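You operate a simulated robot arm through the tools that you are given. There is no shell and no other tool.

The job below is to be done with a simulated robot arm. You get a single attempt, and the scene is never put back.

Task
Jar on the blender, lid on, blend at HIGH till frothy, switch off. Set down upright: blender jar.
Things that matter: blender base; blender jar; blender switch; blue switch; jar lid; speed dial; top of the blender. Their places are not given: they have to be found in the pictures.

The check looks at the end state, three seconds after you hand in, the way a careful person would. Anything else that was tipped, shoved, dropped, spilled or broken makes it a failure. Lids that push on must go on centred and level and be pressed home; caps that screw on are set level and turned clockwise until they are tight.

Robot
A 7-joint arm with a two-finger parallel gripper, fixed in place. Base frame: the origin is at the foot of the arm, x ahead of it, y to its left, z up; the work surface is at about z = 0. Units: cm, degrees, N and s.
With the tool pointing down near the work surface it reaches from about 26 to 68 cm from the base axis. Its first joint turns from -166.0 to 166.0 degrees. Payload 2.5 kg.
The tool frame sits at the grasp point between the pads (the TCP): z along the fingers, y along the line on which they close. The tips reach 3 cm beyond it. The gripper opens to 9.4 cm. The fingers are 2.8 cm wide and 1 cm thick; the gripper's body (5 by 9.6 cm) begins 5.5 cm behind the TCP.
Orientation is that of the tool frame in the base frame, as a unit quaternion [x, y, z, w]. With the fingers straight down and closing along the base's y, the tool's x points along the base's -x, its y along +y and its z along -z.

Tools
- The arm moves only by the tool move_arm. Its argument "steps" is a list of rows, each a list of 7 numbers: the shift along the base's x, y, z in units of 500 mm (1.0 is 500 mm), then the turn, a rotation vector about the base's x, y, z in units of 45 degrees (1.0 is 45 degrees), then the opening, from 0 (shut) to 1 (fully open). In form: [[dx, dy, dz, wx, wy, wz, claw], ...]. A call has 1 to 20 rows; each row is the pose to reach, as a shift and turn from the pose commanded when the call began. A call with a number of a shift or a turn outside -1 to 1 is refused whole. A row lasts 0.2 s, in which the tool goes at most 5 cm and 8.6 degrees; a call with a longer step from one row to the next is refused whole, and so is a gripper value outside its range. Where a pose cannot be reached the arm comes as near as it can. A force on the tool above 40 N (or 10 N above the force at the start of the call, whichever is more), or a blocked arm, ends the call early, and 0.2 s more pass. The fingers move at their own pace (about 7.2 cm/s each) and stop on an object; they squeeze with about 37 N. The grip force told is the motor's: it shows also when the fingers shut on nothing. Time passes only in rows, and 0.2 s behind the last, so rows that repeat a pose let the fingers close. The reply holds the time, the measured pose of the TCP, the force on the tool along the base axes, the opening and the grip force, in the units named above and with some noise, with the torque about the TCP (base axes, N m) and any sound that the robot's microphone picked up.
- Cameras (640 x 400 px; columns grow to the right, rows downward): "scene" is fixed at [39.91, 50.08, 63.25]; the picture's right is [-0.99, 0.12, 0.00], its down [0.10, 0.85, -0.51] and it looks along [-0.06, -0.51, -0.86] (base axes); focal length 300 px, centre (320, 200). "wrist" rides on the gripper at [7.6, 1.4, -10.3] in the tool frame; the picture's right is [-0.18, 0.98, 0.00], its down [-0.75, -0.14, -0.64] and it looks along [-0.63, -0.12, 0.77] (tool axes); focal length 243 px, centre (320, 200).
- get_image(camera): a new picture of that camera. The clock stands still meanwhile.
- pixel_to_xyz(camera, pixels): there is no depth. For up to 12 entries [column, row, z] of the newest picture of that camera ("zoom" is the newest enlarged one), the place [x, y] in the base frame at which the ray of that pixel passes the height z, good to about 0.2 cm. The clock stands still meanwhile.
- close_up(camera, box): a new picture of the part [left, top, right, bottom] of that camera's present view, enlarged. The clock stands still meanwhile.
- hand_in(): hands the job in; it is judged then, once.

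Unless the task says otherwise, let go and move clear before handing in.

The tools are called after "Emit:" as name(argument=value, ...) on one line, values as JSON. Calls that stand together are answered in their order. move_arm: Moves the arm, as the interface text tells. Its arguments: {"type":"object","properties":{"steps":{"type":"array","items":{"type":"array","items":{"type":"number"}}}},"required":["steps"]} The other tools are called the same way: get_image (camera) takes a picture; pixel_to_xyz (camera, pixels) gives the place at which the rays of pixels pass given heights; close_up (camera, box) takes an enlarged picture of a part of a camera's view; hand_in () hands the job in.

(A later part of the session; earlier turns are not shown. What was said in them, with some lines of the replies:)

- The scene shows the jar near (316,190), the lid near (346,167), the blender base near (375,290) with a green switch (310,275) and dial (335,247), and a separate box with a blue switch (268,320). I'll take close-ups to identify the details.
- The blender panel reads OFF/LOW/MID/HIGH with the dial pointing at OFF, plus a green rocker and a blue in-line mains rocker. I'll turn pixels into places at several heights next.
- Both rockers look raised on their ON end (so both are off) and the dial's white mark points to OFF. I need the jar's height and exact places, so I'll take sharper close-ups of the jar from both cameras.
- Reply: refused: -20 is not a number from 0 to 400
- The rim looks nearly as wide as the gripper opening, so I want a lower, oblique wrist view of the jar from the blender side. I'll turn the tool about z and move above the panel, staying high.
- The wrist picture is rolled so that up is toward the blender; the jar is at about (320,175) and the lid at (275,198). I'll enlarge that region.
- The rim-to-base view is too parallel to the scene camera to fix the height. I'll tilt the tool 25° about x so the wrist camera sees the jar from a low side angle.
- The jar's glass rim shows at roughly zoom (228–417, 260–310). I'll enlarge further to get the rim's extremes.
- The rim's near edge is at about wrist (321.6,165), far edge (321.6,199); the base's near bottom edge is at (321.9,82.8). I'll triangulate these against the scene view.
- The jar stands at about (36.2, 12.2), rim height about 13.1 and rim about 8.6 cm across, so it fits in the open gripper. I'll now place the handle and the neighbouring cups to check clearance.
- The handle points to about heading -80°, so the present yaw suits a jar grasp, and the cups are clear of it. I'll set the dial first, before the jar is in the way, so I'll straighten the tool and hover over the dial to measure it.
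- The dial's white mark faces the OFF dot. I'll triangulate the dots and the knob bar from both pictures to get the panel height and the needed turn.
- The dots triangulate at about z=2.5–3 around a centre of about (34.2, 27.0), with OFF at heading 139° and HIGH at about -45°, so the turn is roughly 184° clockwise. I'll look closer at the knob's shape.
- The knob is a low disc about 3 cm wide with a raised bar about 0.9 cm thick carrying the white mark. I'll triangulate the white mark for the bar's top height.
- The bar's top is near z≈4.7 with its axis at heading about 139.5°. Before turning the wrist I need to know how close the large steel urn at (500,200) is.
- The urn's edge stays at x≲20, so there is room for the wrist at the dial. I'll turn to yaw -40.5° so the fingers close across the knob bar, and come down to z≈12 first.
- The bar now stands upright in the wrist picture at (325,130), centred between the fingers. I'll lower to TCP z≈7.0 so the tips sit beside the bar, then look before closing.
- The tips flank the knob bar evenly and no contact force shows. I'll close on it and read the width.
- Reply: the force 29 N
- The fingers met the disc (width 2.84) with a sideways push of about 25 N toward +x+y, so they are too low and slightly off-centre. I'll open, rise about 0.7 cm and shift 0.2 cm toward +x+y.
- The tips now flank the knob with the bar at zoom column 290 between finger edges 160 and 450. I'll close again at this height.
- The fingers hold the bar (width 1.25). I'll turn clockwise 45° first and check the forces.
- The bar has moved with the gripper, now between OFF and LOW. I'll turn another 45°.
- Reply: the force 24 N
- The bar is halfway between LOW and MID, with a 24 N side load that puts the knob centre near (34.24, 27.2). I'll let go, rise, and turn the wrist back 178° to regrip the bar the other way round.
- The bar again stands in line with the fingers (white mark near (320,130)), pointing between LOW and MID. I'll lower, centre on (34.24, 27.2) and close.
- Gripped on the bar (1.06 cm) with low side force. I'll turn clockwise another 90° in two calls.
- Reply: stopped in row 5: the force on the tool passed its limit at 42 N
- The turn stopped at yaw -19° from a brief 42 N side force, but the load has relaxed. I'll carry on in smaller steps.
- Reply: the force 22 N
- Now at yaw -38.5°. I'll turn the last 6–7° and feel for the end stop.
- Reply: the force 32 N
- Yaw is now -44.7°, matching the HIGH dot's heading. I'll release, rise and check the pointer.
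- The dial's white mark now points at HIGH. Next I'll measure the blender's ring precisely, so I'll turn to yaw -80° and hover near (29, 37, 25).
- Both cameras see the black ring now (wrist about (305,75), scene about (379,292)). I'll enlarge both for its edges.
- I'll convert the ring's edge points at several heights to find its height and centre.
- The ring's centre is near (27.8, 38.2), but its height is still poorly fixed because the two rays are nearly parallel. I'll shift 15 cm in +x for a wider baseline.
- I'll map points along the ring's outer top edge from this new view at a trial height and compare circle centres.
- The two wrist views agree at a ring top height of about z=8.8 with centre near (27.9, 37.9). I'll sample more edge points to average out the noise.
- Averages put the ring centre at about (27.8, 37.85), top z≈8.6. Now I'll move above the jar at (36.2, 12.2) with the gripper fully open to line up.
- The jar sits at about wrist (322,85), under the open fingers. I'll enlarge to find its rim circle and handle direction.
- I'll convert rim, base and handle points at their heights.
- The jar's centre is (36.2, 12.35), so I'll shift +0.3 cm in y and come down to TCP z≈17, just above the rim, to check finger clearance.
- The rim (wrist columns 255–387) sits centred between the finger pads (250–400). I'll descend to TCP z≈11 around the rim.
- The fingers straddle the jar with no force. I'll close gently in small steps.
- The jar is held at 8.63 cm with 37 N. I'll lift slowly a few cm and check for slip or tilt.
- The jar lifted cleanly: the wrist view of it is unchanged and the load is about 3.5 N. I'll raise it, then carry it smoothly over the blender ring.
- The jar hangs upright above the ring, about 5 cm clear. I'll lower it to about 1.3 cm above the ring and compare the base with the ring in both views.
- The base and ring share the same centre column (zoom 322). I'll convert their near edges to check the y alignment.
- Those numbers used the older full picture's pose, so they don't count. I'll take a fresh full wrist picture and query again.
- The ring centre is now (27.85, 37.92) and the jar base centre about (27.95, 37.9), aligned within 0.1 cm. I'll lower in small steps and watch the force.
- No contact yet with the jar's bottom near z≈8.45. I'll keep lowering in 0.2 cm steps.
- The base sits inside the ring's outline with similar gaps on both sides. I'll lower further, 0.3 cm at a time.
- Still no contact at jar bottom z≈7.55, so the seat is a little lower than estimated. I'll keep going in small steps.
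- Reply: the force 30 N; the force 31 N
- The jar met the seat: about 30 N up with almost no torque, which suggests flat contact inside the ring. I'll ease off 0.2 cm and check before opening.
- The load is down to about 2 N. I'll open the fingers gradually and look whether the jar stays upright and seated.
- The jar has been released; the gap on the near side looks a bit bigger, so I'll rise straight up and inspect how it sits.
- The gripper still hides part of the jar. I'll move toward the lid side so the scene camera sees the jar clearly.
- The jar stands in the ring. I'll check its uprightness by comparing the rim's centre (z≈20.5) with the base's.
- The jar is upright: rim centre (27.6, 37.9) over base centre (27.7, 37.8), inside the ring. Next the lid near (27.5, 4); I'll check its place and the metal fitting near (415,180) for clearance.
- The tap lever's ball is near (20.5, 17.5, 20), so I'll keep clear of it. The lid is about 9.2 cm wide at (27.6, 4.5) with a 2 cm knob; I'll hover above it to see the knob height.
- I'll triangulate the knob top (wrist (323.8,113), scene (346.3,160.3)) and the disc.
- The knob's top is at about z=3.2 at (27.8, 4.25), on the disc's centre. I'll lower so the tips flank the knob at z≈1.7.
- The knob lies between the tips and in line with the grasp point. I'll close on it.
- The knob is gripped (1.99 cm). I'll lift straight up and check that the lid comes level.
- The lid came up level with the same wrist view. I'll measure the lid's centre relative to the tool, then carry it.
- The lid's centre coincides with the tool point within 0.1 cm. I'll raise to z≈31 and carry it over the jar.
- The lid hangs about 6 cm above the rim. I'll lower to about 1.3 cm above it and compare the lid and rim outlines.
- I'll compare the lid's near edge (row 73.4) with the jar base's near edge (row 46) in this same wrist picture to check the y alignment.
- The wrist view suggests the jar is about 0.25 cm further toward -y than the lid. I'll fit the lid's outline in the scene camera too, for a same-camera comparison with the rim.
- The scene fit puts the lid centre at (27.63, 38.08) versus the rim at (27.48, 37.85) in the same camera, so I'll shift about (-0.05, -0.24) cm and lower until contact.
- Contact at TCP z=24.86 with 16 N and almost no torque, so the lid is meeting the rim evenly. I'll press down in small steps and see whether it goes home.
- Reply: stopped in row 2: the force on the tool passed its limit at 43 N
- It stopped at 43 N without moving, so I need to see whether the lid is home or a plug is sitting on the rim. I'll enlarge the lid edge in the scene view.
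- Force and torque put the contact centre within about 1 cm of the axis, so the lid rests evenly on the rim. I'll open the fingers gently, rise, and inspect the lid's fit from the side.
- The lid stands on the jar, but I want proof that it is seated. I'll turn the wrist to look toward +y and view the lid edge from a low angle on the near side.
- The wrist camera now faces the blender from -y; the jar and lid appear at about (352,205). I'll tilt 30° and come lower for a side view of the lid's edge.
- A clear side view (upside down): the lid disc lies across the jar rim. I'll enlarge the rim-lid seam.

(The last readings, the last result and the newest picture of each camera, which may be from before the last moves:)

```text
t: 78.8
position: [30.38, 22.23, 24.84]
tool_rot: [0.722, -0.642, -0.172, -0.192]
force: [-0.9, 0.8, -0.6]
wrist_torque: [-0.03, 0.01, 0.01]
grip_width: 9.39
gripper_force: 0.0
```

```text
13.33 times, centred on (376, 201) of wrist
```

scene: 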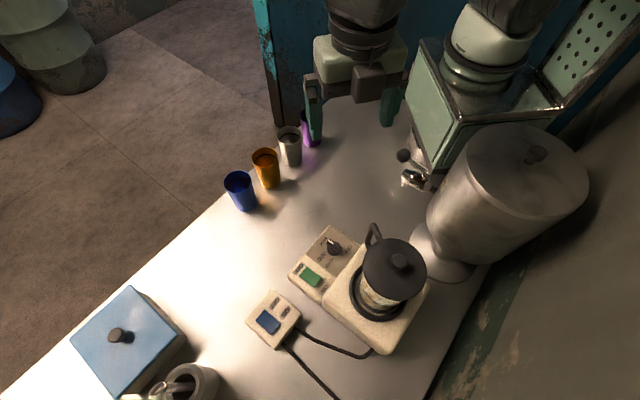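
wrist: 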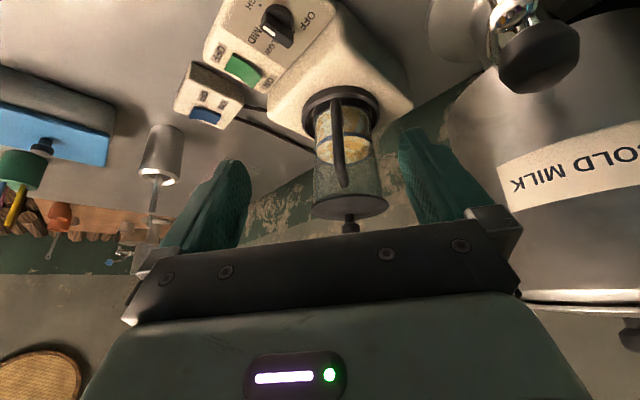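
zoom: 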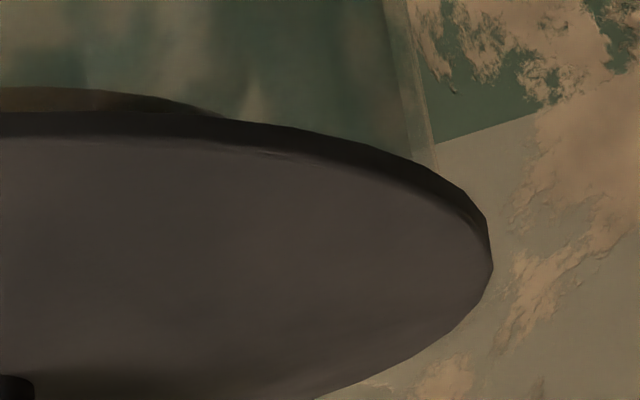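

The jar walls run right up to the disc (seam at zoom rows 190 left and 150 right, overhang 23 vs 30 px) and the brown plug shows inside the glass, so the lid is centred, level and home. I'll straighten up, get clear, and turn toward yaw -135° for pressing the green switch.

Emit:
move_arm(steps=[[0, -0.01, 0.04, -0.167, 0, 0, 0.8], [0.01, -0.02, 0.08, -0.333, 0, 0, 0.6], [0.03, -0.02, 0.1, -0.5, 0, 0, 0.4], [0.06, -0.02, 0.1, -0.667, 0, 0, 0.2], [0.12, -0.02, 0.1, -0.667, 0, 0, 0], [0.16, 0.02, 0.1, -0.667, 0, 0, 0], [0.18, 0.06, 0.1, -0.667, 0, 0, 0]])

Emit:
move_arm(steps=[[0, 0, 0, 0, 0, -0.17, 0], [0, 0, 0, 0, 0, -0.34, 0], [0, 0, 0, 0, 0, -0.51, 0], [0, 0, 0, 0, 0, -0.68, 0], [0, 0, 0, 0, 0, -0.85, 0], [0, 0, 0, 0, 0, -1, 0]])

Emit:
move_arm(steps=[[0, 0, 0, 0, 0, -0.17, 0], [0, 0, 0, 0, 0, -0.34, 0], [0, 0, 0, 0, 0, -0.51, 0], [0, 0, 0, 0, 0, -0.68, 0], [0, 0, 0, 0, 0, -0.85, 0], [0, 0, 0, 0, 0, -1, 0]])

Emit:
move_arm(steps=[[0, 0, 0, 0, 0, -0.17, 0], [0, 0, 0, 0, 0, -0.34, 0], [0, 0, 0, 0, 0, -0.51, 0], [0, 0, 0, 0, 0, -0.68, 0], [0, 0, 0, 0, 0, -0.85, 0], [0, 0, 0, 0, 0, -1, 0]])

Emit:
move_arm(steps=[[0, 0, 0, 0, 0, -0.17, 0], [0, 0, 0, 0, 0, -0.34, 0], [0, 0, 0, 0, 0, -0.51, 0], [0, 0, 0, 0, 0, -0.68, 0], [0, 0, 0, 0, 0, -0.85, 0], [0, 0, 0, 0, 0, -1, 0]])

Emit:
move_arm(steps=[[0, 0, 0, 0, 0, -0.17, 0], [0, 0, 0, 0, 0, -0.34, 0], [0, 0, 0, 0, 0, -0.51, 0], [0, 0, 0, 0, 0, -0.68, 0], [0, 0, 0, 0, 0, -0.85, 0], [0, 0, 0, 0, 0, -1, 0]])

Emit:
get_image(camera="wrist")

Emit:
get_image(camera="scene")

```text
t: 80.5
position: [39.45, 25.04, 29.94]
tool_rot: [0.747, -0.665, 0.001, 0.003]
force: [-0.3, 0.1, 0.0]
wrist_torque: [-0.01, 0.03, -0.02]
grip_width: 0.0
gripper_force: 33.1
```

```text
t: 81.8
position: [39.31, 24.95, 30.0]
tool_rot: [-0.436, 0.9, 0.002, -0.003]
force: [0.0, -0.5, -0.1]
wrist_torque: [0.03, 0.01, 0.02]
grip_width: 0.0
gripper_force: 33.5
```

```text
t: 83.2
position: [39.55, 25.07, 30.03]
tool_rot: [-0.057, 0.998, 0.003, -0.001]
force: [0.3, 0.7, 0.0]
wrist_torque: [0.03, 0.03, -0.01]
grip_width: 0.0
gripper_force: 32.5
```

```text
t: 84.7
position: [39.45, 25.06, 29.96]
tool_rot: [0.329, 0.944, 0.003, -0.001]
force: [0.0, 0.3, 0.9]
wrist_torque: [0.01, 0.01, -0.02]
grip_width: 0.0
gripper_force: 33.5
```

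```text
t: 86.0
position: [39.39, 24.96, 30.1]
tool_rot: [0.665, 0.747, 0.003, 0.001]
force: [-0.3, 0.0, 0.0]
wrist_torque: [-0.01, -0.02, 0.01]
grip_width: 0.0
gripper_force: 32.9
```

```text
t: 87.5
position: [39.39, 24.99, 30.12]
tool_rot: [0.9, 0.435, 0.003, 0.002]
force: [-0.5, 0.6, 0.4]
wrist_torque: [0.0, 0.01, -0.02]
grip_width: 0.0
gripper_force: 32.4
```

```text
taken
```

wrist: 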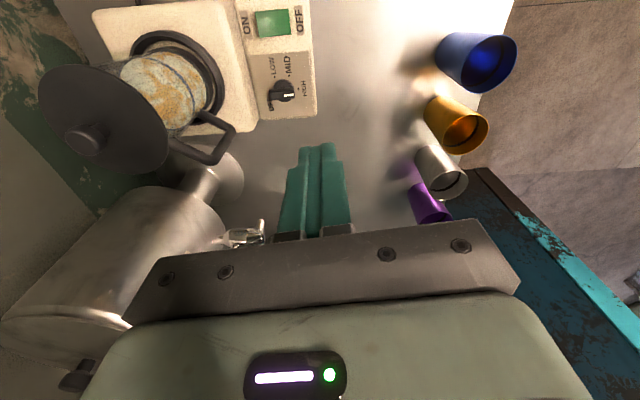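

```text
taken
```

scene: 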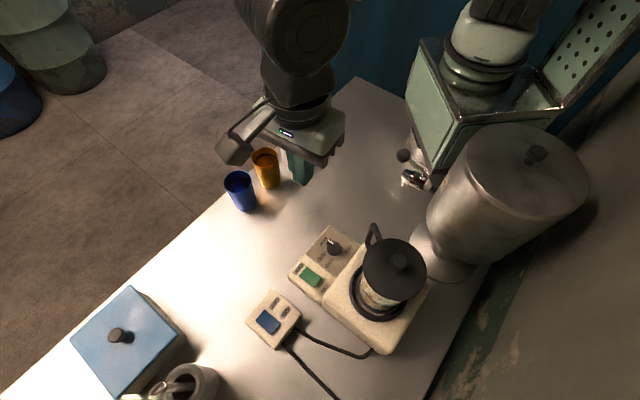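

The panel is square to the wrist view now, with ON at (246,25) and OFF at (299,20). I'll locate the green rocker's two ends from both cameras.

Emit:
close_up(camera="scene", box=[285, 255, 341, 300])

Emit:
close_up(camera="wrist", box=[230, 0, 320, 56])

Emit:
close_up(camera="scene", box=[240, 285, 304, 350])

```text
8.89 times, centred on (313, 278) of scene
```

zoom: 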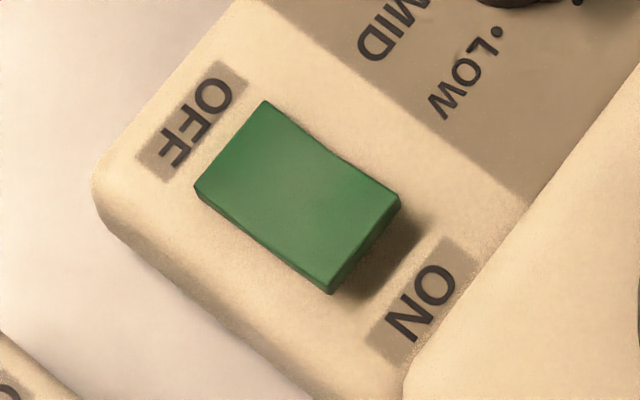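

```text
7.11 times, centred on (275, 28) of wrist
```

zoom: 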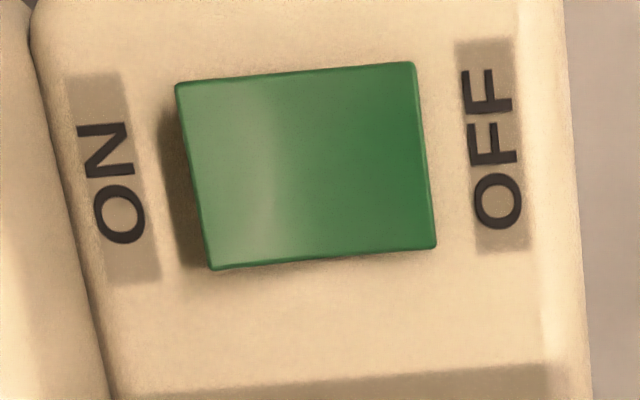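

```text
6.15 times, centred on (272, 318) of scene
```

zoom: 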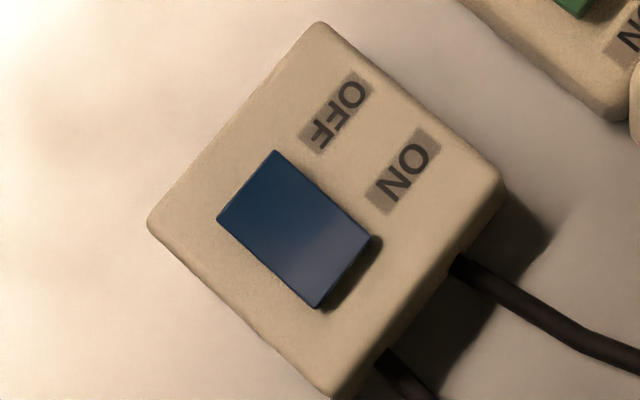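

I'll convert the rocker ends at trial heights.

Emit:
pixel_to_xyz(camera="scene", pixels=[[318.2, 282.8, 3], [318.2, 282.8, 4], [302.9, 271.3, 2.5], [302.9, 271.3, 3], [318.2, 282.8, 3.5], [302.9, 271.3, 3], [264.5, 309, 2.5], [282.5, 328, 3.5]])

Emit:
pixel_to_xyz(camera="wrist", pixels=[[257.1, 24.6, 3], [257.1, 24.6, 4], [289.8, 21.8, 2.5], [289.8, 21.8, 3], [257.1, 24.6, 3.5], [289.8, 21.8, 3]])

```text
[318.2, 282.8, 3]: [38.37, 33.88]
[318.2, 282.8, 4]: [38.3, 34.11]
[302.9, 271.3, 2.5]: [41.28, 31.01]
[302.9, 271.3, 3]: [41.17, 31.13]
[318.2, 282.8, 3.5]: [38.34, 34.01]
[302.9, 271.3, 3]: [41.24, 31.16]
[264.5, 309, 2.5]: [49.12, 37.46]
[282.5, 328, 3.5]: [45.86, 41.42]
```

```text
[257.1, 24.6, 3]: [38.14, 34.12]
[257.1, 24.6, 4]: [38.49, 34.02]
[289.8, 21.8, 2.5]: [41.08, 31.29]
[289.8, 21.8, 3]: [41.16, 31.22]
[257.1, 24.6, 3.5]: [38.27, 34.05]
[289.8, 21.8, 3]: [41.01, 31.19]
```

The ON end is at (38.3, 34.0) and the OFF end at (41.1, 31.15). I'll come down above a point 1.3 cm to the ON side of the pivot, at (38.8, 33.5).

Emit:
move_arm(steps=[[-0.004, 0.06, -0.05, 0, 0, 0, 0], [-0.008, 0.12, -0.12, 0, 0, 0, 0], [-0.012, 0.17, -0.2, 0, 0, 0, 0], [-0.012, 0.17, -0.28, 0, 0, 0, 0], [-0.012, 0.17, -0.36, 0, 0, 0, 0], [-0.012, 0.17, -0.41, 0, 0, 0, 0], [-0.012, 0.17, -0.41, 0, 0, 0, 0]])

Emit:
get_image(camera="wrist")

Emit:
close_up(camera="wrist", box=[240, 80, 400, 180])

Emit:
close_up(camera="scene", box=[280, 230, 376, 300])

```text
t: 89.0
position: [39.11, 33.53, 9.4]
tool_rot: [0.899, 0.437, 0.003, 0.001]
force: [-0.4, 0.4, -0.6]
wrist_torque: [-0.03, 0.06, -0.01]
grip_width: 0.0
gripper_force: 33.1
```

```text
taken
```

wrist: 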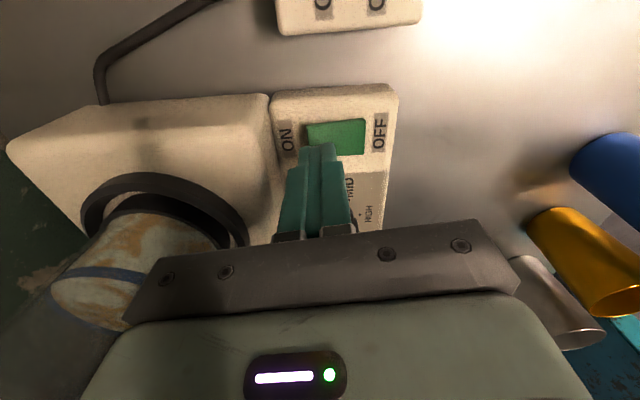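

```text
4.00 times, centred on (320, 130) of wrist
```

zoom: 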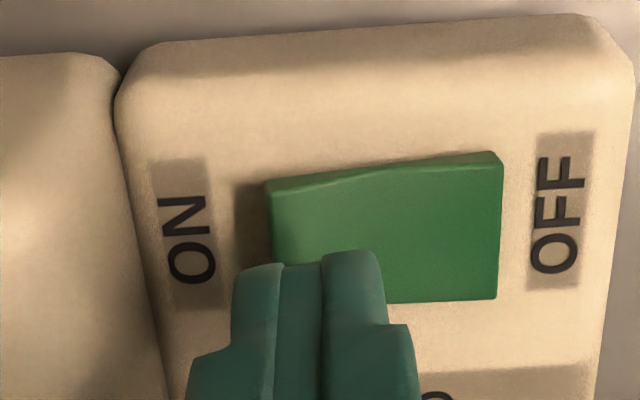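

```text
5.71 times, centred on (328, 265) of scene
```

zoom: 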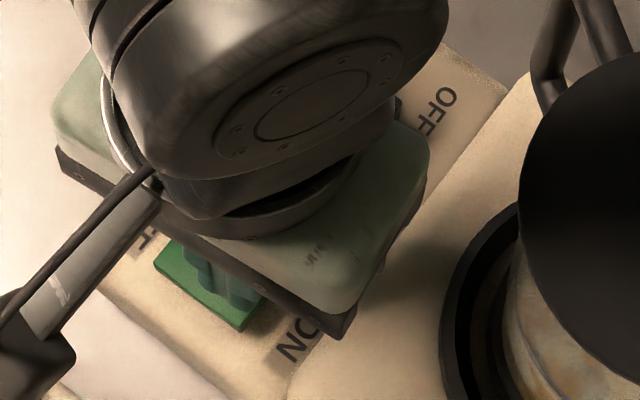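

The closed tips are over the ON half of the green rocker. I'll lower and press in small steps, listening for a click or motor.

Emit:
move_arm(steps=[[-0.003, 0, -0.02, 0, 0, 0, 0], [-0.005, 0, -0.04, 0, 0, 0, 0], [-0.005, 0, -0.046, 0, 0, 0, 0], [-0.005, 0, -0.052, 0, 0, 0, 0], [-0.005, 0, -0.056, 0, 0, 0, 0], [-0.005, 0, -0.06, 0, 0, 0, 0], [-0.005, 0, -0.06, 0, 0, 0, 0]])

```text
t: 90.0
position: [38.71, 33.51, 7.33]
tool_rot: [0.9, 0.436, 0.001, 0.001]
force: [-3.6, -3.5, 9.8]
wrist_torque: [-0.24, 0.07, -0.05]
grip_width: 0.0
gripper_force: 33.0
stopped in row 4: the force on the tool passed its limit at 48 N (the readings are from after the stop); the commanded pose is now the measured one
```

The tips met the rocker at TCP z≈7.3 with a 48 N peak and no sound reported. I'll look at the rocker's state.

Emit:
get_image(camera="wrist")

Emit:
close_up(camera="wrist", box=[240, 100, 400, 200])

Emit:
close_up(camera="scene", box=[280, 250, 376, 310])

```text
taken
```

wrist: 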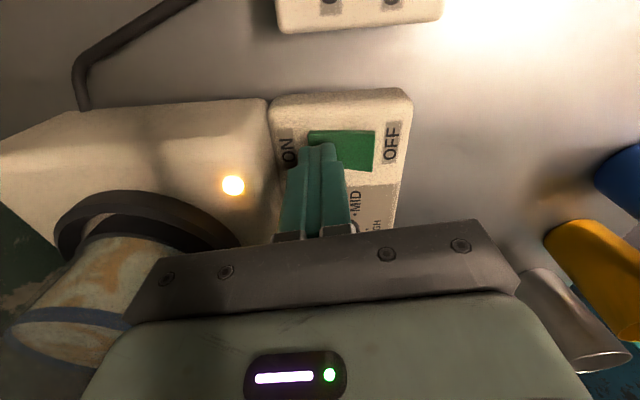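

```text
4.00 times, centred on (320, 150) of wrist
```

zoom: 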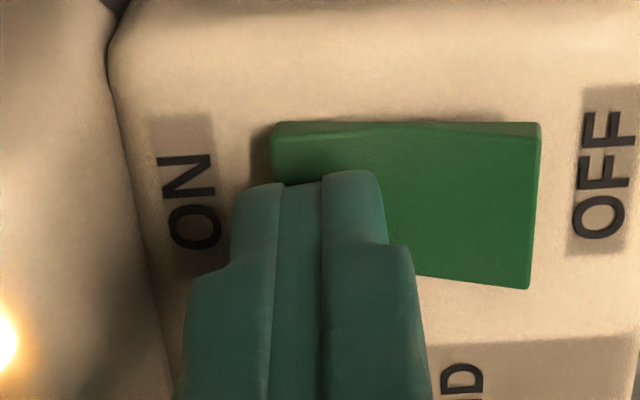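

```text
6.67 times, centred on (328, 280) of scene
```

zoom: 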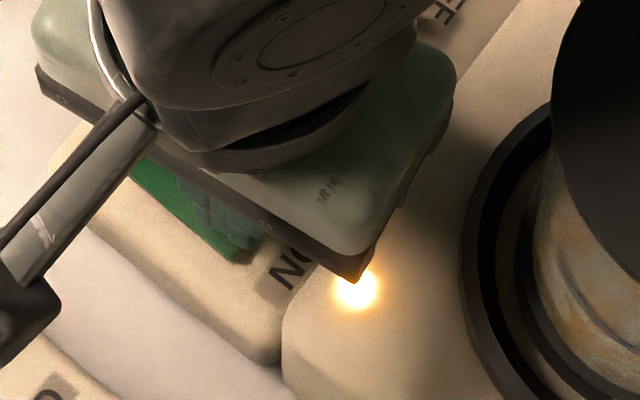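

The rocker has flipped to ON (its OFF end is now raised) and a lamp lit up on the blender body at wrist (233,185). I'll lift off and wait a moment to hear whether the motor runs.

Emit:
move_arm(steps=[[0, 0, 0.02, 0, 0, 0, 0], [0.01, -0.01, 0.06, 0, 0, 0, 0], [0.03, -0.03, 0.1, 0, 0, 0, 0]])

Emit:
get_image(camera="wrist")

Emit:
get_image(camera="scene")

Emit:
close_up(camera="scene", box=[320, 230, 448, 330])

```text
t: 90.8
position: [40.09, 32.11, 12.24]
tool_rot: [0.9, 0.437, 0.002, 0.0]
force: [0.5, 0.6, 1.2]
wrist_torque: [0.01, 0.0, 0.01]
grip_width: 0.0
gripper_force: 33.2
```

```text
taken
```

wrist: 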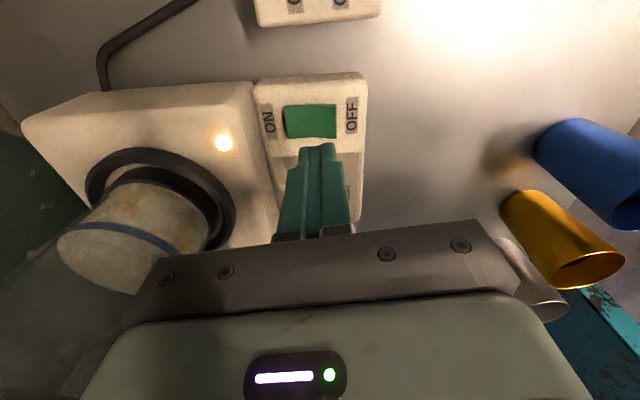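

```text
taken
```

scene: 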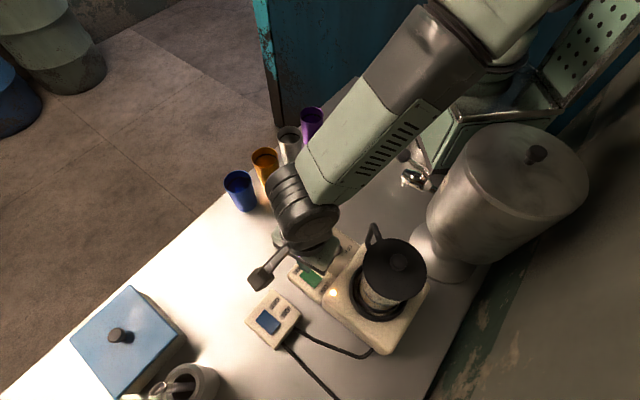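

```text
4.00 times, centred on (384, 280) of scene
```

zoom: 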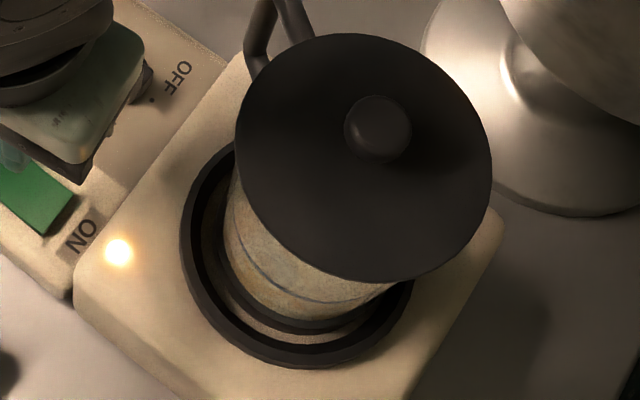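

A lamp is lit and the contents seen through the glass look more uniform than before, so the blender seems to be running. I'll check the contents closely from the wrist camera, then let a second pass.

Emit:
close_up(camera="wrist", box=[40, 140, 250, 290])

Emit:
move_arm(steps=[[0, 0, 0, 0, 0, 0, 0], [0, 0, 0, 0, 0, 0, 0], [0, 0, 0, 0, 0, 0, 0]])

Emit:
close_up(camera="wrist", box=[40, 140, 250, 290])

Emit:
close_up(camera="scene", box=[340, 270, 420, 330])

```text
2.67 times, centred on (145, 215) of wrist
```

zoom: 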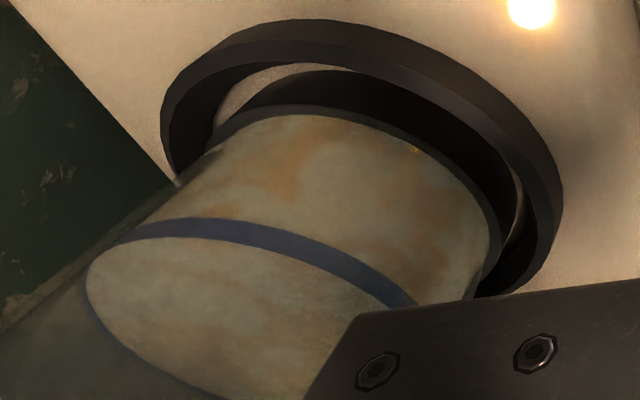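

```text
t: 91.6
position: [40.11, 32.09, 12.23]
tool_rot: [0.9, 0.436, 0.001, 0.001]
force: [-1.3, 0.2, -0.3]
wrist_torque: [-0.04, 0.0, 0.01]
grip_width: 0.03
gripper_force: 33.1
```

```text
2.67 times, centred on (145, 215) of wrist
```

zoom: 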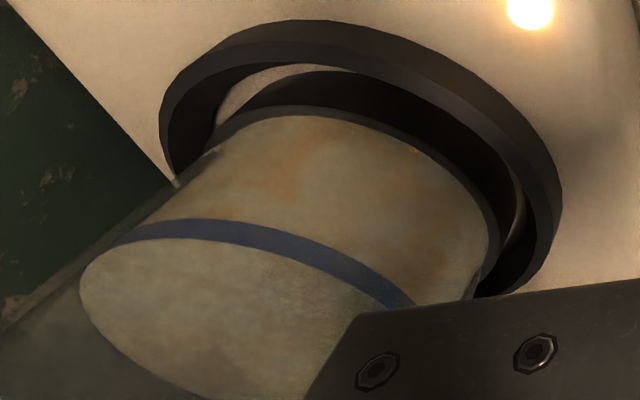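

```text
6.67 times, centred on (380, 300) of scene
```

zoom: 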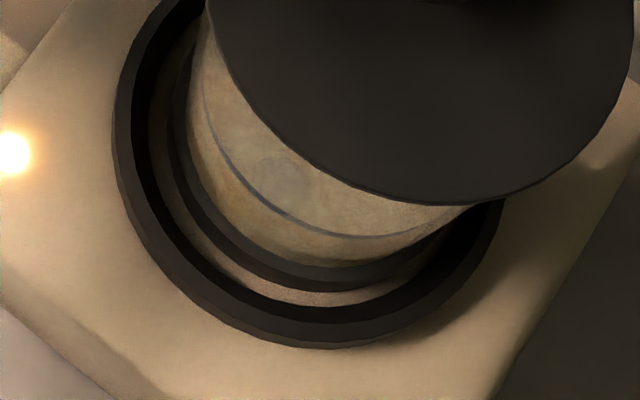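

The motor is working: the orange streaks are fading and the surface is rising above the blue line. I'll pre-position the tips over the OFF end while it blends, and keep looking.

Emit:
move_arm(steps=[[0.006, -0.005, -0.02, 0, 0, 0, 0], [0.011, -0.01, -0.05, 0, 0, 0, 0], [0.011, -0.01, -0.05, 0, 0, 0, 0], [0.011, -0.01, -0.05, 0, 0, 0, 0]])

Emit:
get_image(camera="wrist")

Emit:
close_up(camera="wrist", box=[0, 150, 230, 330])

Emit:
close_up(camera="scene", box=[340, 270, 420, 330])

```text
t: 92.6
position: [40.67, 31.66, 9.77]
tool_rot: [0.9, 0.436, 0.002, 0.0]
force: [-0.2, -0.2, -0.5]
wrist_torque: [0.02, 0.01, -0.01]
grip_width: 0.0
gripper_force: 32.6
```

```text
taken
```

wrist: 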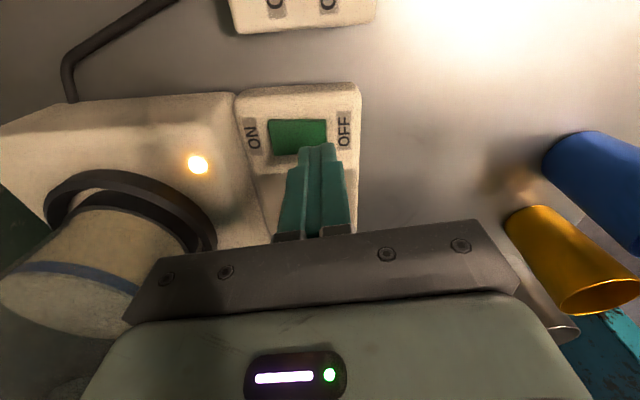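

```text
2.22 times, centred on (115, 240) of wrist
```

zoom: 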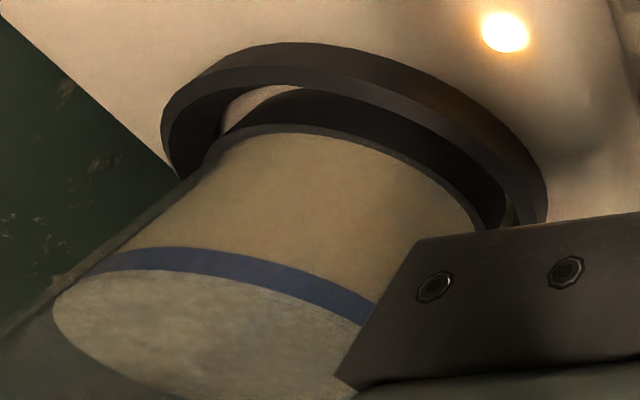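

```text
6.67 times, centred on (380, 300) of scene
```

zoom: 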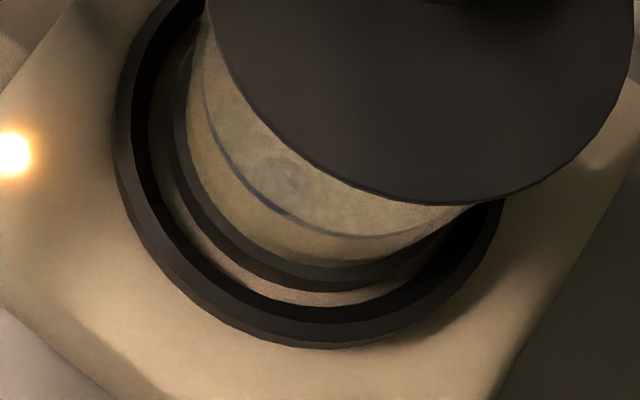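

The colour is now nearly uniform, but no foam is visible yet. I'll let it run another second and look again.

Emit:
move_arm(steps=[[0, 0, 0, 0, 0, 0, 0], [0, 0, 0, 0, 0, 0, 0], [0, 0, 0, 0, 0, 0, 0], [0, 0, 0, 0, 0, 0, 0]])

Emit:
close_up(camera="wrist", box=[0, 150, 230, 330])

Emit:
move_arm(steps=[[0, 0, 0, 0, 0, 0, 0], [0, 0, 0, 0, 0, 0, 0], [0, 0, 0, 0, 0, 0, 0], [0, 0, 0, 0, 0, 0, 0]])

Emit:
close_up(camera="wrist", box=[0, 150, 230, 330])

Emit:
close_up(camera="scene", box=[340, 270, 420, 330])

```text
t: 93.6
position: [40.66, 31.53, 9.68]
tool_rot: [0.9, 0.436, 0.002, 0.0]
force: [-0.1, -1.4, 0.1]
wrist_torque: [0.01, -0.01, 0.01]
grip_width: 0.0
gripper_force: 33.1
```

```text
2.22 times, centred on (115, 240) of wrist
```

zoom: 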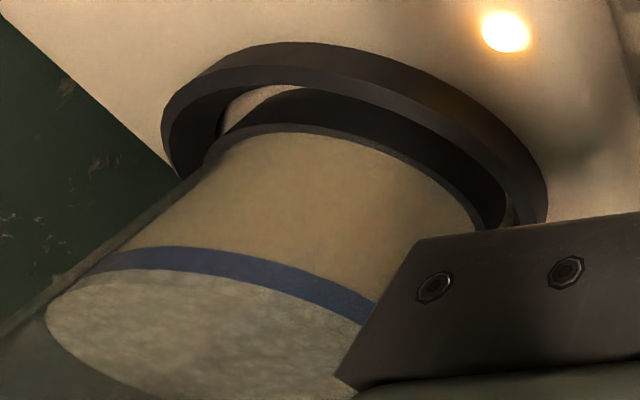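

```text
t: 94.6
position: [40.75, 31.53, 9.76]
tool_rot: [0.9, 0.436, 0.001, 0.0]
force: [-0.2, -0.6, 1.2]
wrist_torque: [0.0, 0.05, 0.02]
grip_width: 0.0
gripper_force: 32.9
```

```text
2.22 times, centred on (115, 240) of wrist
```

zoom: 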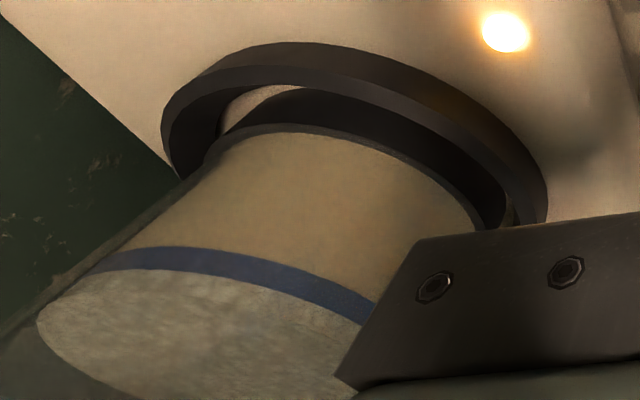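

```text
6.67 times, centred on (380, 300) of scene
```

zoom: 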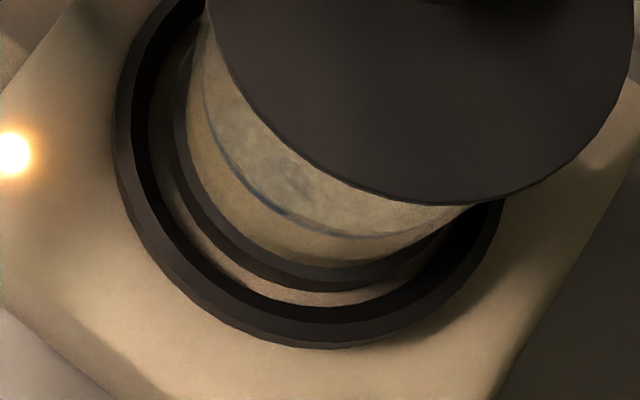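

A textured foam layer is building above the blue line (its left edge moved 55→46→38 in the zoom). I'll keep blending, checking every 2 s.

Emit:
move_arm(steps=[[0, 0, 0, 0, 0, 0, 0], [0, 0, 0, 0, 0, 0, 0], [0, 0, 0, 0, 0, 0, 0], [0, 0, 0, 0, 0, 0, 0], [0, 0, 0, 0, 0, 0, 0], [0, 0, 0, 0, 0, 0, 0], [0, 0, 0, 0, 0, 0, 0], [0, 0, 0, 0, 0, 0, 0], [0, 0, 0, 0, 0, 0, 0]])

Emit:
close_up(camera="wrist", box=[0, 150, 230, 330])

Emit:
close_up(camera="scene", box=[340, 250, 430, 330])

```text
t: 96.6
position: [40.67, 31.59, 9.8]
tool_rot: [0.9, 0.436, 0.001, 0.001]
force: [-0.1, 0.4, -0.3]
wrist_torque: [0.0, 0.0, 0.0]
grip_width: 0.0
gripper_force: 32.8
```

```text
2.22 times, centred on (115, 240) of wrist
```

zoom: 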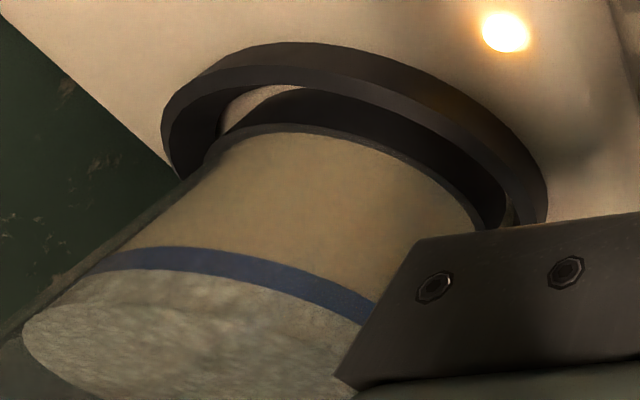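

```text
5.00 times, centred on (385, 290) of scene
```

zoom: 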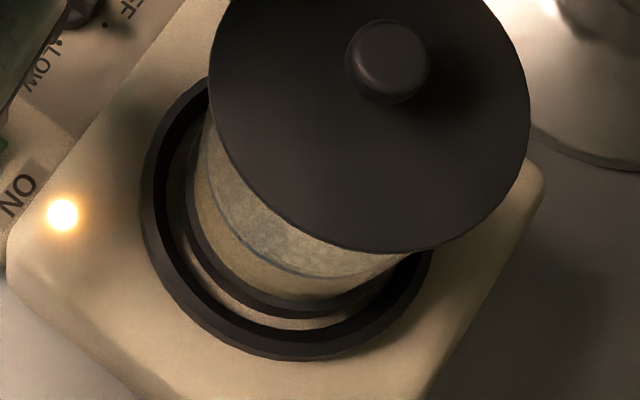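

The foam keeps rising (edge now at 24). I'll raise the view slightly so the whole foam column stays visible and continue.

Emit:
move_arm(steps=[[0, 0, 0.03, 0, 0, 0, 0], [0, 0, 0.06, 0, 0, 0, 0], [0, 0, 0.08, 0, 0, 0, 0], [0, 0, 0.08, 0, 0, 0, 0], [0, 0, 0.08, 0, 0, 0, 0], [0, 0, 0.08, 0, 0, 0, 0]])

Emit:
get_image(camera="wrist")

Emit:
close_up(camera="wrist", box=[0, 120, 240, 300])

```text
t: 98.0
position: [40.65, 31.55, 13.85]
tool_rot: [0.899, 0.437, 0.001, 0.001]
force: [0.3, 0.2, 0.2]
wrist_torque: [-0.01, 0.01, 0.0]
grip_width: 0.02
gripper_force: 32.8
```

```text
taken
```

wrist: 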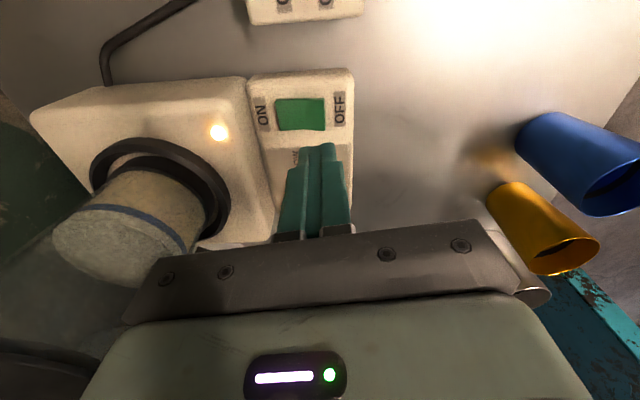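

```text
2.22 times, centred on (120, 210) of wrist
```

zoom: 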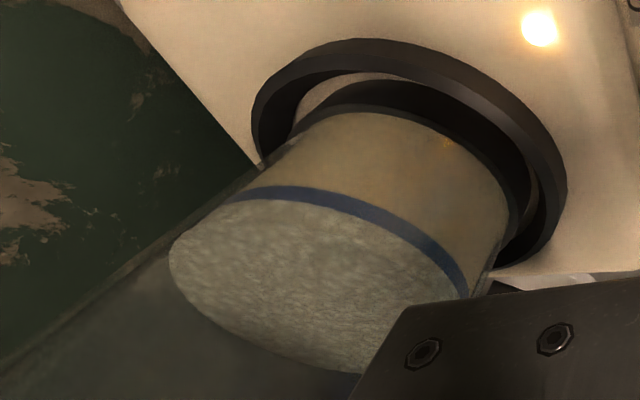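

The surface is turning pale and bubbly (zoom (300,270)). I'll run 2 more seconds and compare.

Emit:
move_arm(steps=[[0, 0, 0, 0, 0, 0, 0], [0, 0, 0, 0, 0, 0, 0], [0, 0, 0, 0, 0, 0, 0], [0, 0, 0, 0, 0, 0, 0], [0, 0, 0, 0, 0, 0, 0], [0, 0, 0, 0, 0, 0, 0], [0, 0, 0, 0, 0, 0, 0], [0, 0, 0, 0, 0, 0, 0], [0, 0, 0, 0, 0, 0, 0]])

Emit:
close_up(camera="wrist", box=[0, 120, 240, 300])

Emit:
move_arm(steps=[[0, 0, 0, 0, 0, 0, 0], [0, 0, 0, 0, 0, 0, 0], [0, 0, 0, 0, 0, 0, 0], [0, 0, 0, 0, 0, 0, 0], [0, 0, 0, 0, 0, 0, 0], [0, 0, 0, 0, 0, 0, 0], [0, 0, 0, 0, 0, 0, 0], [0, 0, 0, 0, 0, 0, 0], [0, 0, 0, 0, 0, 0, 0]])

Emit:
close_up(camera="wrist", box=[0, 120, 240, 300])

Emit:
close_up(camera="scene", box=[340, 250, 430, 330])

```text
t: 100.0
position: [40.67, 31.52, 13.89]
tool_rot: [0.899, 0.437, 0.0, 0.0]
force: [1.1, 0.5, -0.2]
wrist_torque: [0.04, 0.01, 0.01]
grip_width: 0.0
gripper_force: 33.0
```

```text
2.22 times, centred on (120, 210) of wrist
```

zoom: 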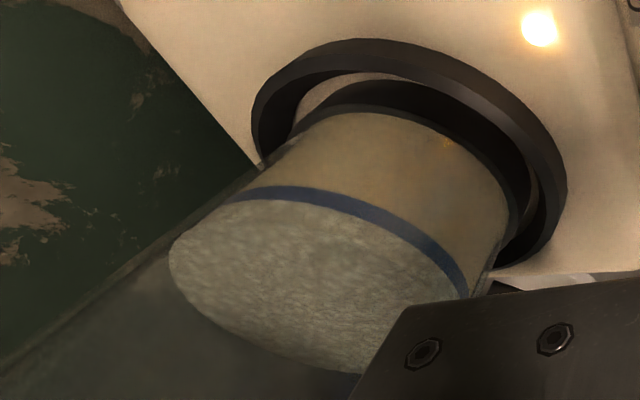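

```text
t: 102.0
position: [40.61, 31.53, 13.87]
tool_rot: [0.9, 0.437, 0.002, 0.0]
force: [0.0, -0.4, 0.4]
wrist_torque: [0.0, 0.02, 0.0]
grip_width: 0.0
gripper_force: 32.7
```

```text
2.22 times, centred on (120, 210) of wrist
```

zoom: 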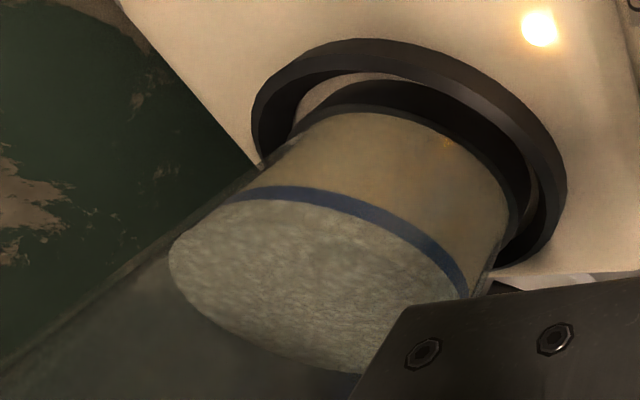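

```text
5.00 times, centred on (385, 290) of scene
```

zoom: 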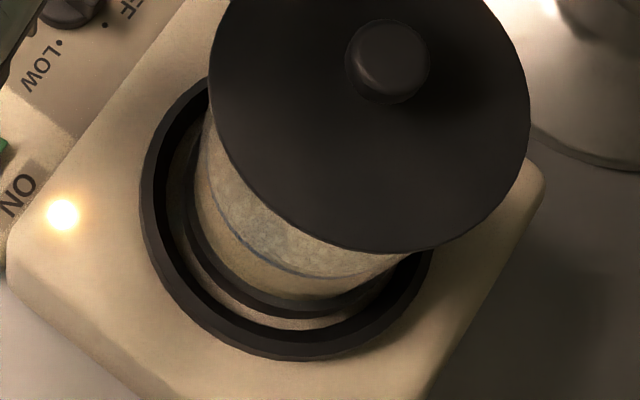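

The foam layer stopped changing between t=98 and t=102, so it is fully frothy. I'll press the OFF end now.

Emit:
move_arm(steps=[[0, 0.001, -0.05, 0, 0, 0, 0], [0, 0.002, -0.1, 0, 0, 0, 0], [0, 0.002, -0.115, 0, 0, 0, 0], [0, 0.002, -0.121, 0, 0, 0, 0], [0, 0.002, -0.126, 0, 0, 0, 0], [0, 0.002, -0.131, 0, 0, 0, 0], [0, 0.002, -0.136, 0, 0, 0, 0], [0, 0.002, -0.141, 0, 0, 0, 0]])

Emit:
get_image(camera="wrist")

Emit:
close_up(camera="wrist", box=[240, 100, 400, 200])

Emit:
close_up(camera="scene", box=[280, 250, 376, 310])

```text
t: 103.6
position: [40.72, 31.56, 7.36]
tool_rot: [0.899, 0.437, 0.001, 0.0]
force: [-2.4, -2.0, 7.6]
wrist_torque: [0.06, 0.06, 0.03]
grip_width: 0.02
gripper_force: 33.5
stopped in row 7: the force on the tool passed its limit at 46 N (the readings are from after the stop); the commanded pose is now the measured one
```

```text
taken
```

wrist: 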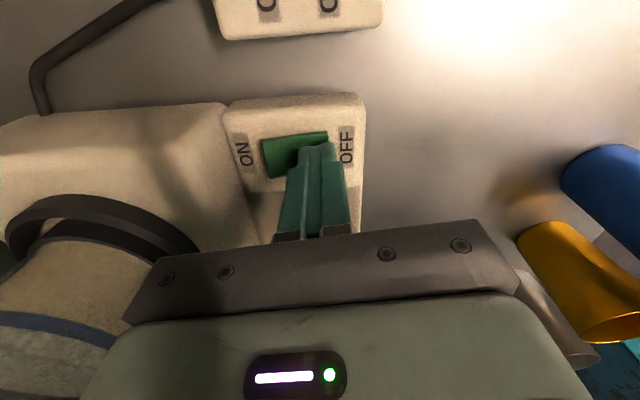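

```text
4.00 times, centred on (320, 150) of wrist
```

zoom: 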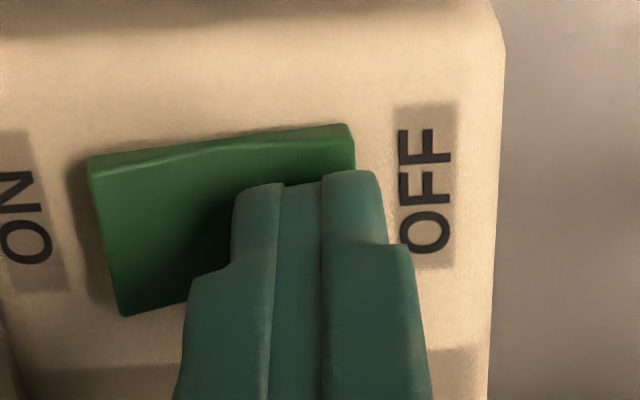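

```text
6.67 times, centred on (328, 280) of scene
```

zoom: 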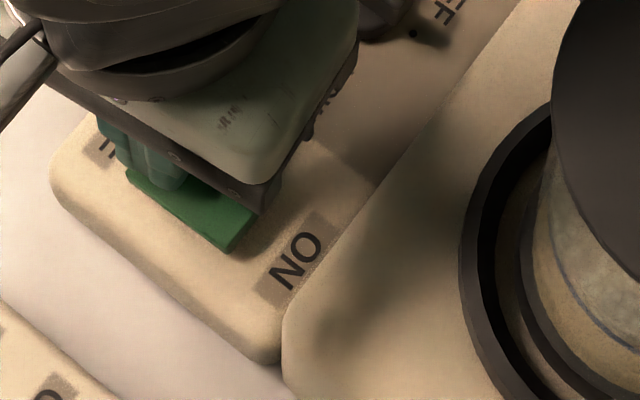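

The lamp is out and the ON end is raised again, so the blender is off. I'll lift straight up, move clear, and check the whole scene.

Emit:
move_arm(steps=[[0, 0, 0.03, 0, 0, 0, 0], [0, 0, 0.1, 0, 0, 0, 0], [0.02, -0.02, 0.19, 0, 0, 0, 0], [0.04, -0.06, 0.28, 0, 0, 0, 0], [0.06, -0.13, 0.37, 0, 0, 0, 0], [0.06, -0.2, 0.45, 0, 0, 0, 0.2], [0.06, -0.26, 0.48, 0, 0, 0, 0.4], [0.06, -0.3, 0.48, 0, 0, 0, 0.5], [0.06, -0.3, 0.48, 0, 0, 0, 0.5]])

Emit:
get_image(camera="scene")

Emit:
close_up(camera="scene", box=[280, 210, 440, 350])

Emit:
close_up(camera="scene", box=[290, 222, 354, 300])

Emit:
get_image(camera="wrist")

```text
refused: row 4 steps farther than a row can; nothing moved
```

```text
taken
```

scene: 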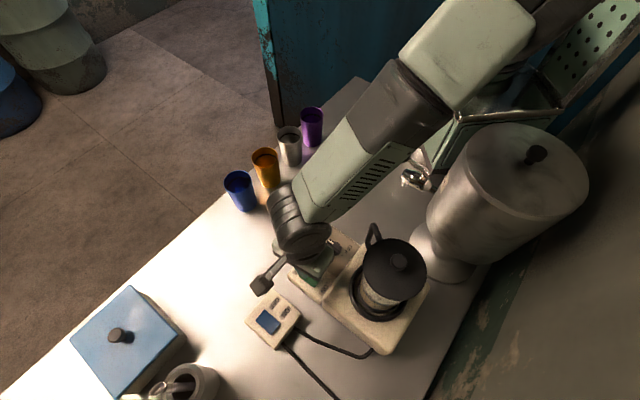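

```text
2.86 times, centred on (360, 280) of scene
```

zoom: 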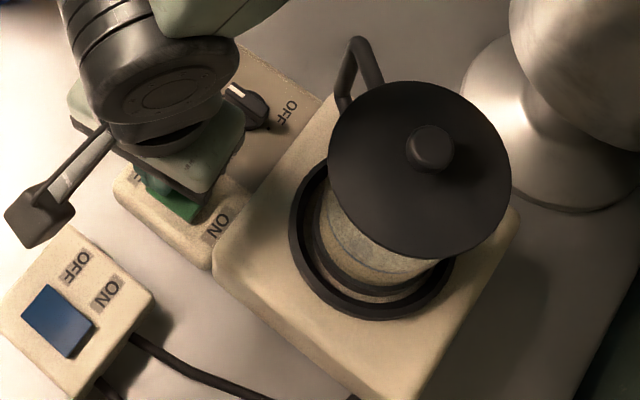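

```text
5.13 times, centred on (322, 261) of scene
```

zoom: 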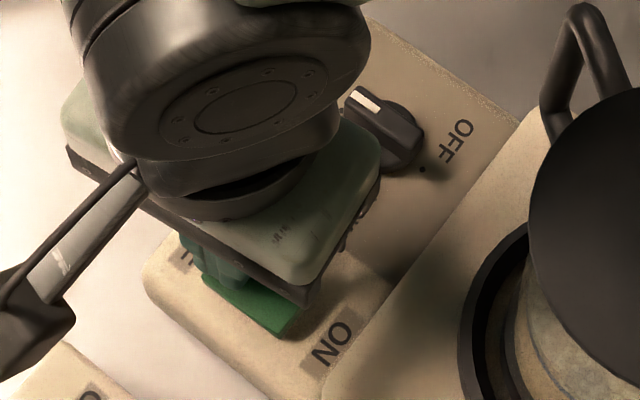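

```text
taken
```

wrist: 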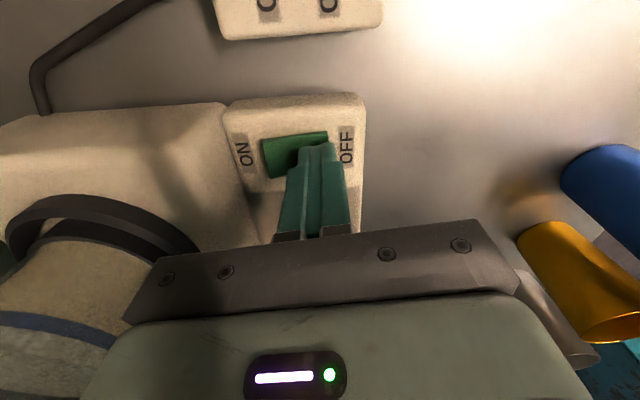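

That call was refused for one over-long step; the pictures show the lamp out and all in place. I'll retreat with shorter steps.

Emit:
move_arm(steps=[[0, 0, 0.03, 0, 0, 0, 0], [0, 0, 0.1, 0, 0, 0, 0], [0.01, -0.01, 0.18, 0, 0, 0, 0], [0.03, -0.05, 0.25, 0, 0, 0, 0], [0.05, -0.1, 0.32, 0, 0, 0, 0], [0.06, -0.16, 0.38, 0, 0, 0, 0.2], [0.06, -0.23, 0.42, 0, 0, 0, 0.4], [0.06, -0.29, 0.44, 0, 0, 0, 0.5], [0.06, -0.29, 0.44, 0, 0, 0, 0.5]])

Emit:
get_image(camera="scene")

Emit:
close_up(camera="scene", box=[280, 210, 440, 350])

Emit:
get_image(camera="wrist")

```text
t: 105.6
position: [43.83, 17.2, 29.25]
tool_rot: [0.9, 0.437, 0.002, 0.0]
force: [0.9, 0.2, -1.0]
wrist_torque: [0.0, -0.04, 0.02]
grip_width: 4.7
gripper_force: 0.1
```

```text
taken
```

scene: 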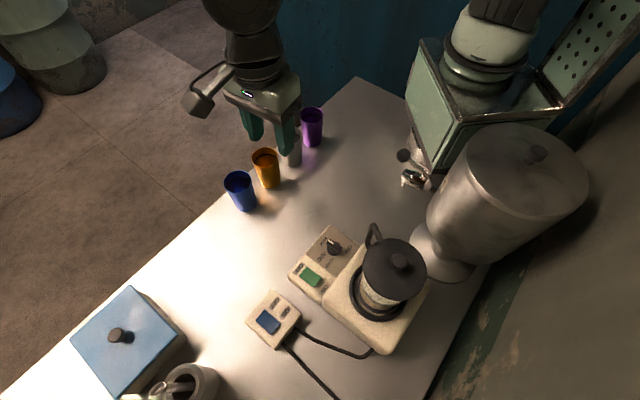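

```text
2.86 times, centred on (360, 280) of scene
```

zoom: 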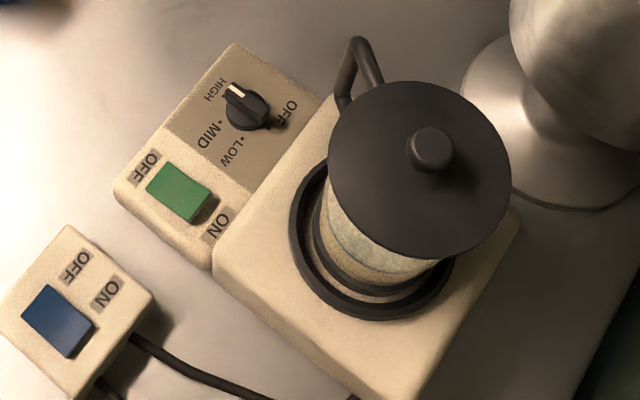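

```text
taken
```

wrist: 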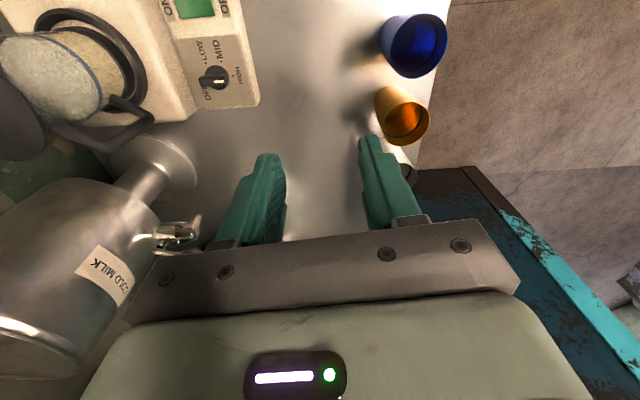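

The final pictures show the green rocker off with its lamp out, the dial at HIGH, the foam above the blue line, and the jar upright in the ring with the lid on. The cups and the blue switch are untouched and the arm is clear, so I'm handing in.

Emit:
hand_in()

```text
The job is handed in.
```

The job is handed in. The jar stands upright in the ring on the blender with its lid on, the drink is blended to a froth, and the blender is switched off.

- **Lid:** I pressed it down until it stopped at about 43 N. From the side it looked centred and level, with its plug inside the glass.
- **Blending:** It ran at HIGH for about 14 seconds. I switched it off once the foam had stopped rising, with no change over the last 4 seconds. The microphone picked up no sound while it ran, so I judged it by the lit lamp and the changing contents.
- **Switches:** The green switch is off and its lamp is out. I left the dial at HIGH. The blender ran without the blue switch, so I never touched that.
- **Everything else:** Nothing was spilled or knocked over in the final pictures, and the arm is clear of the table.
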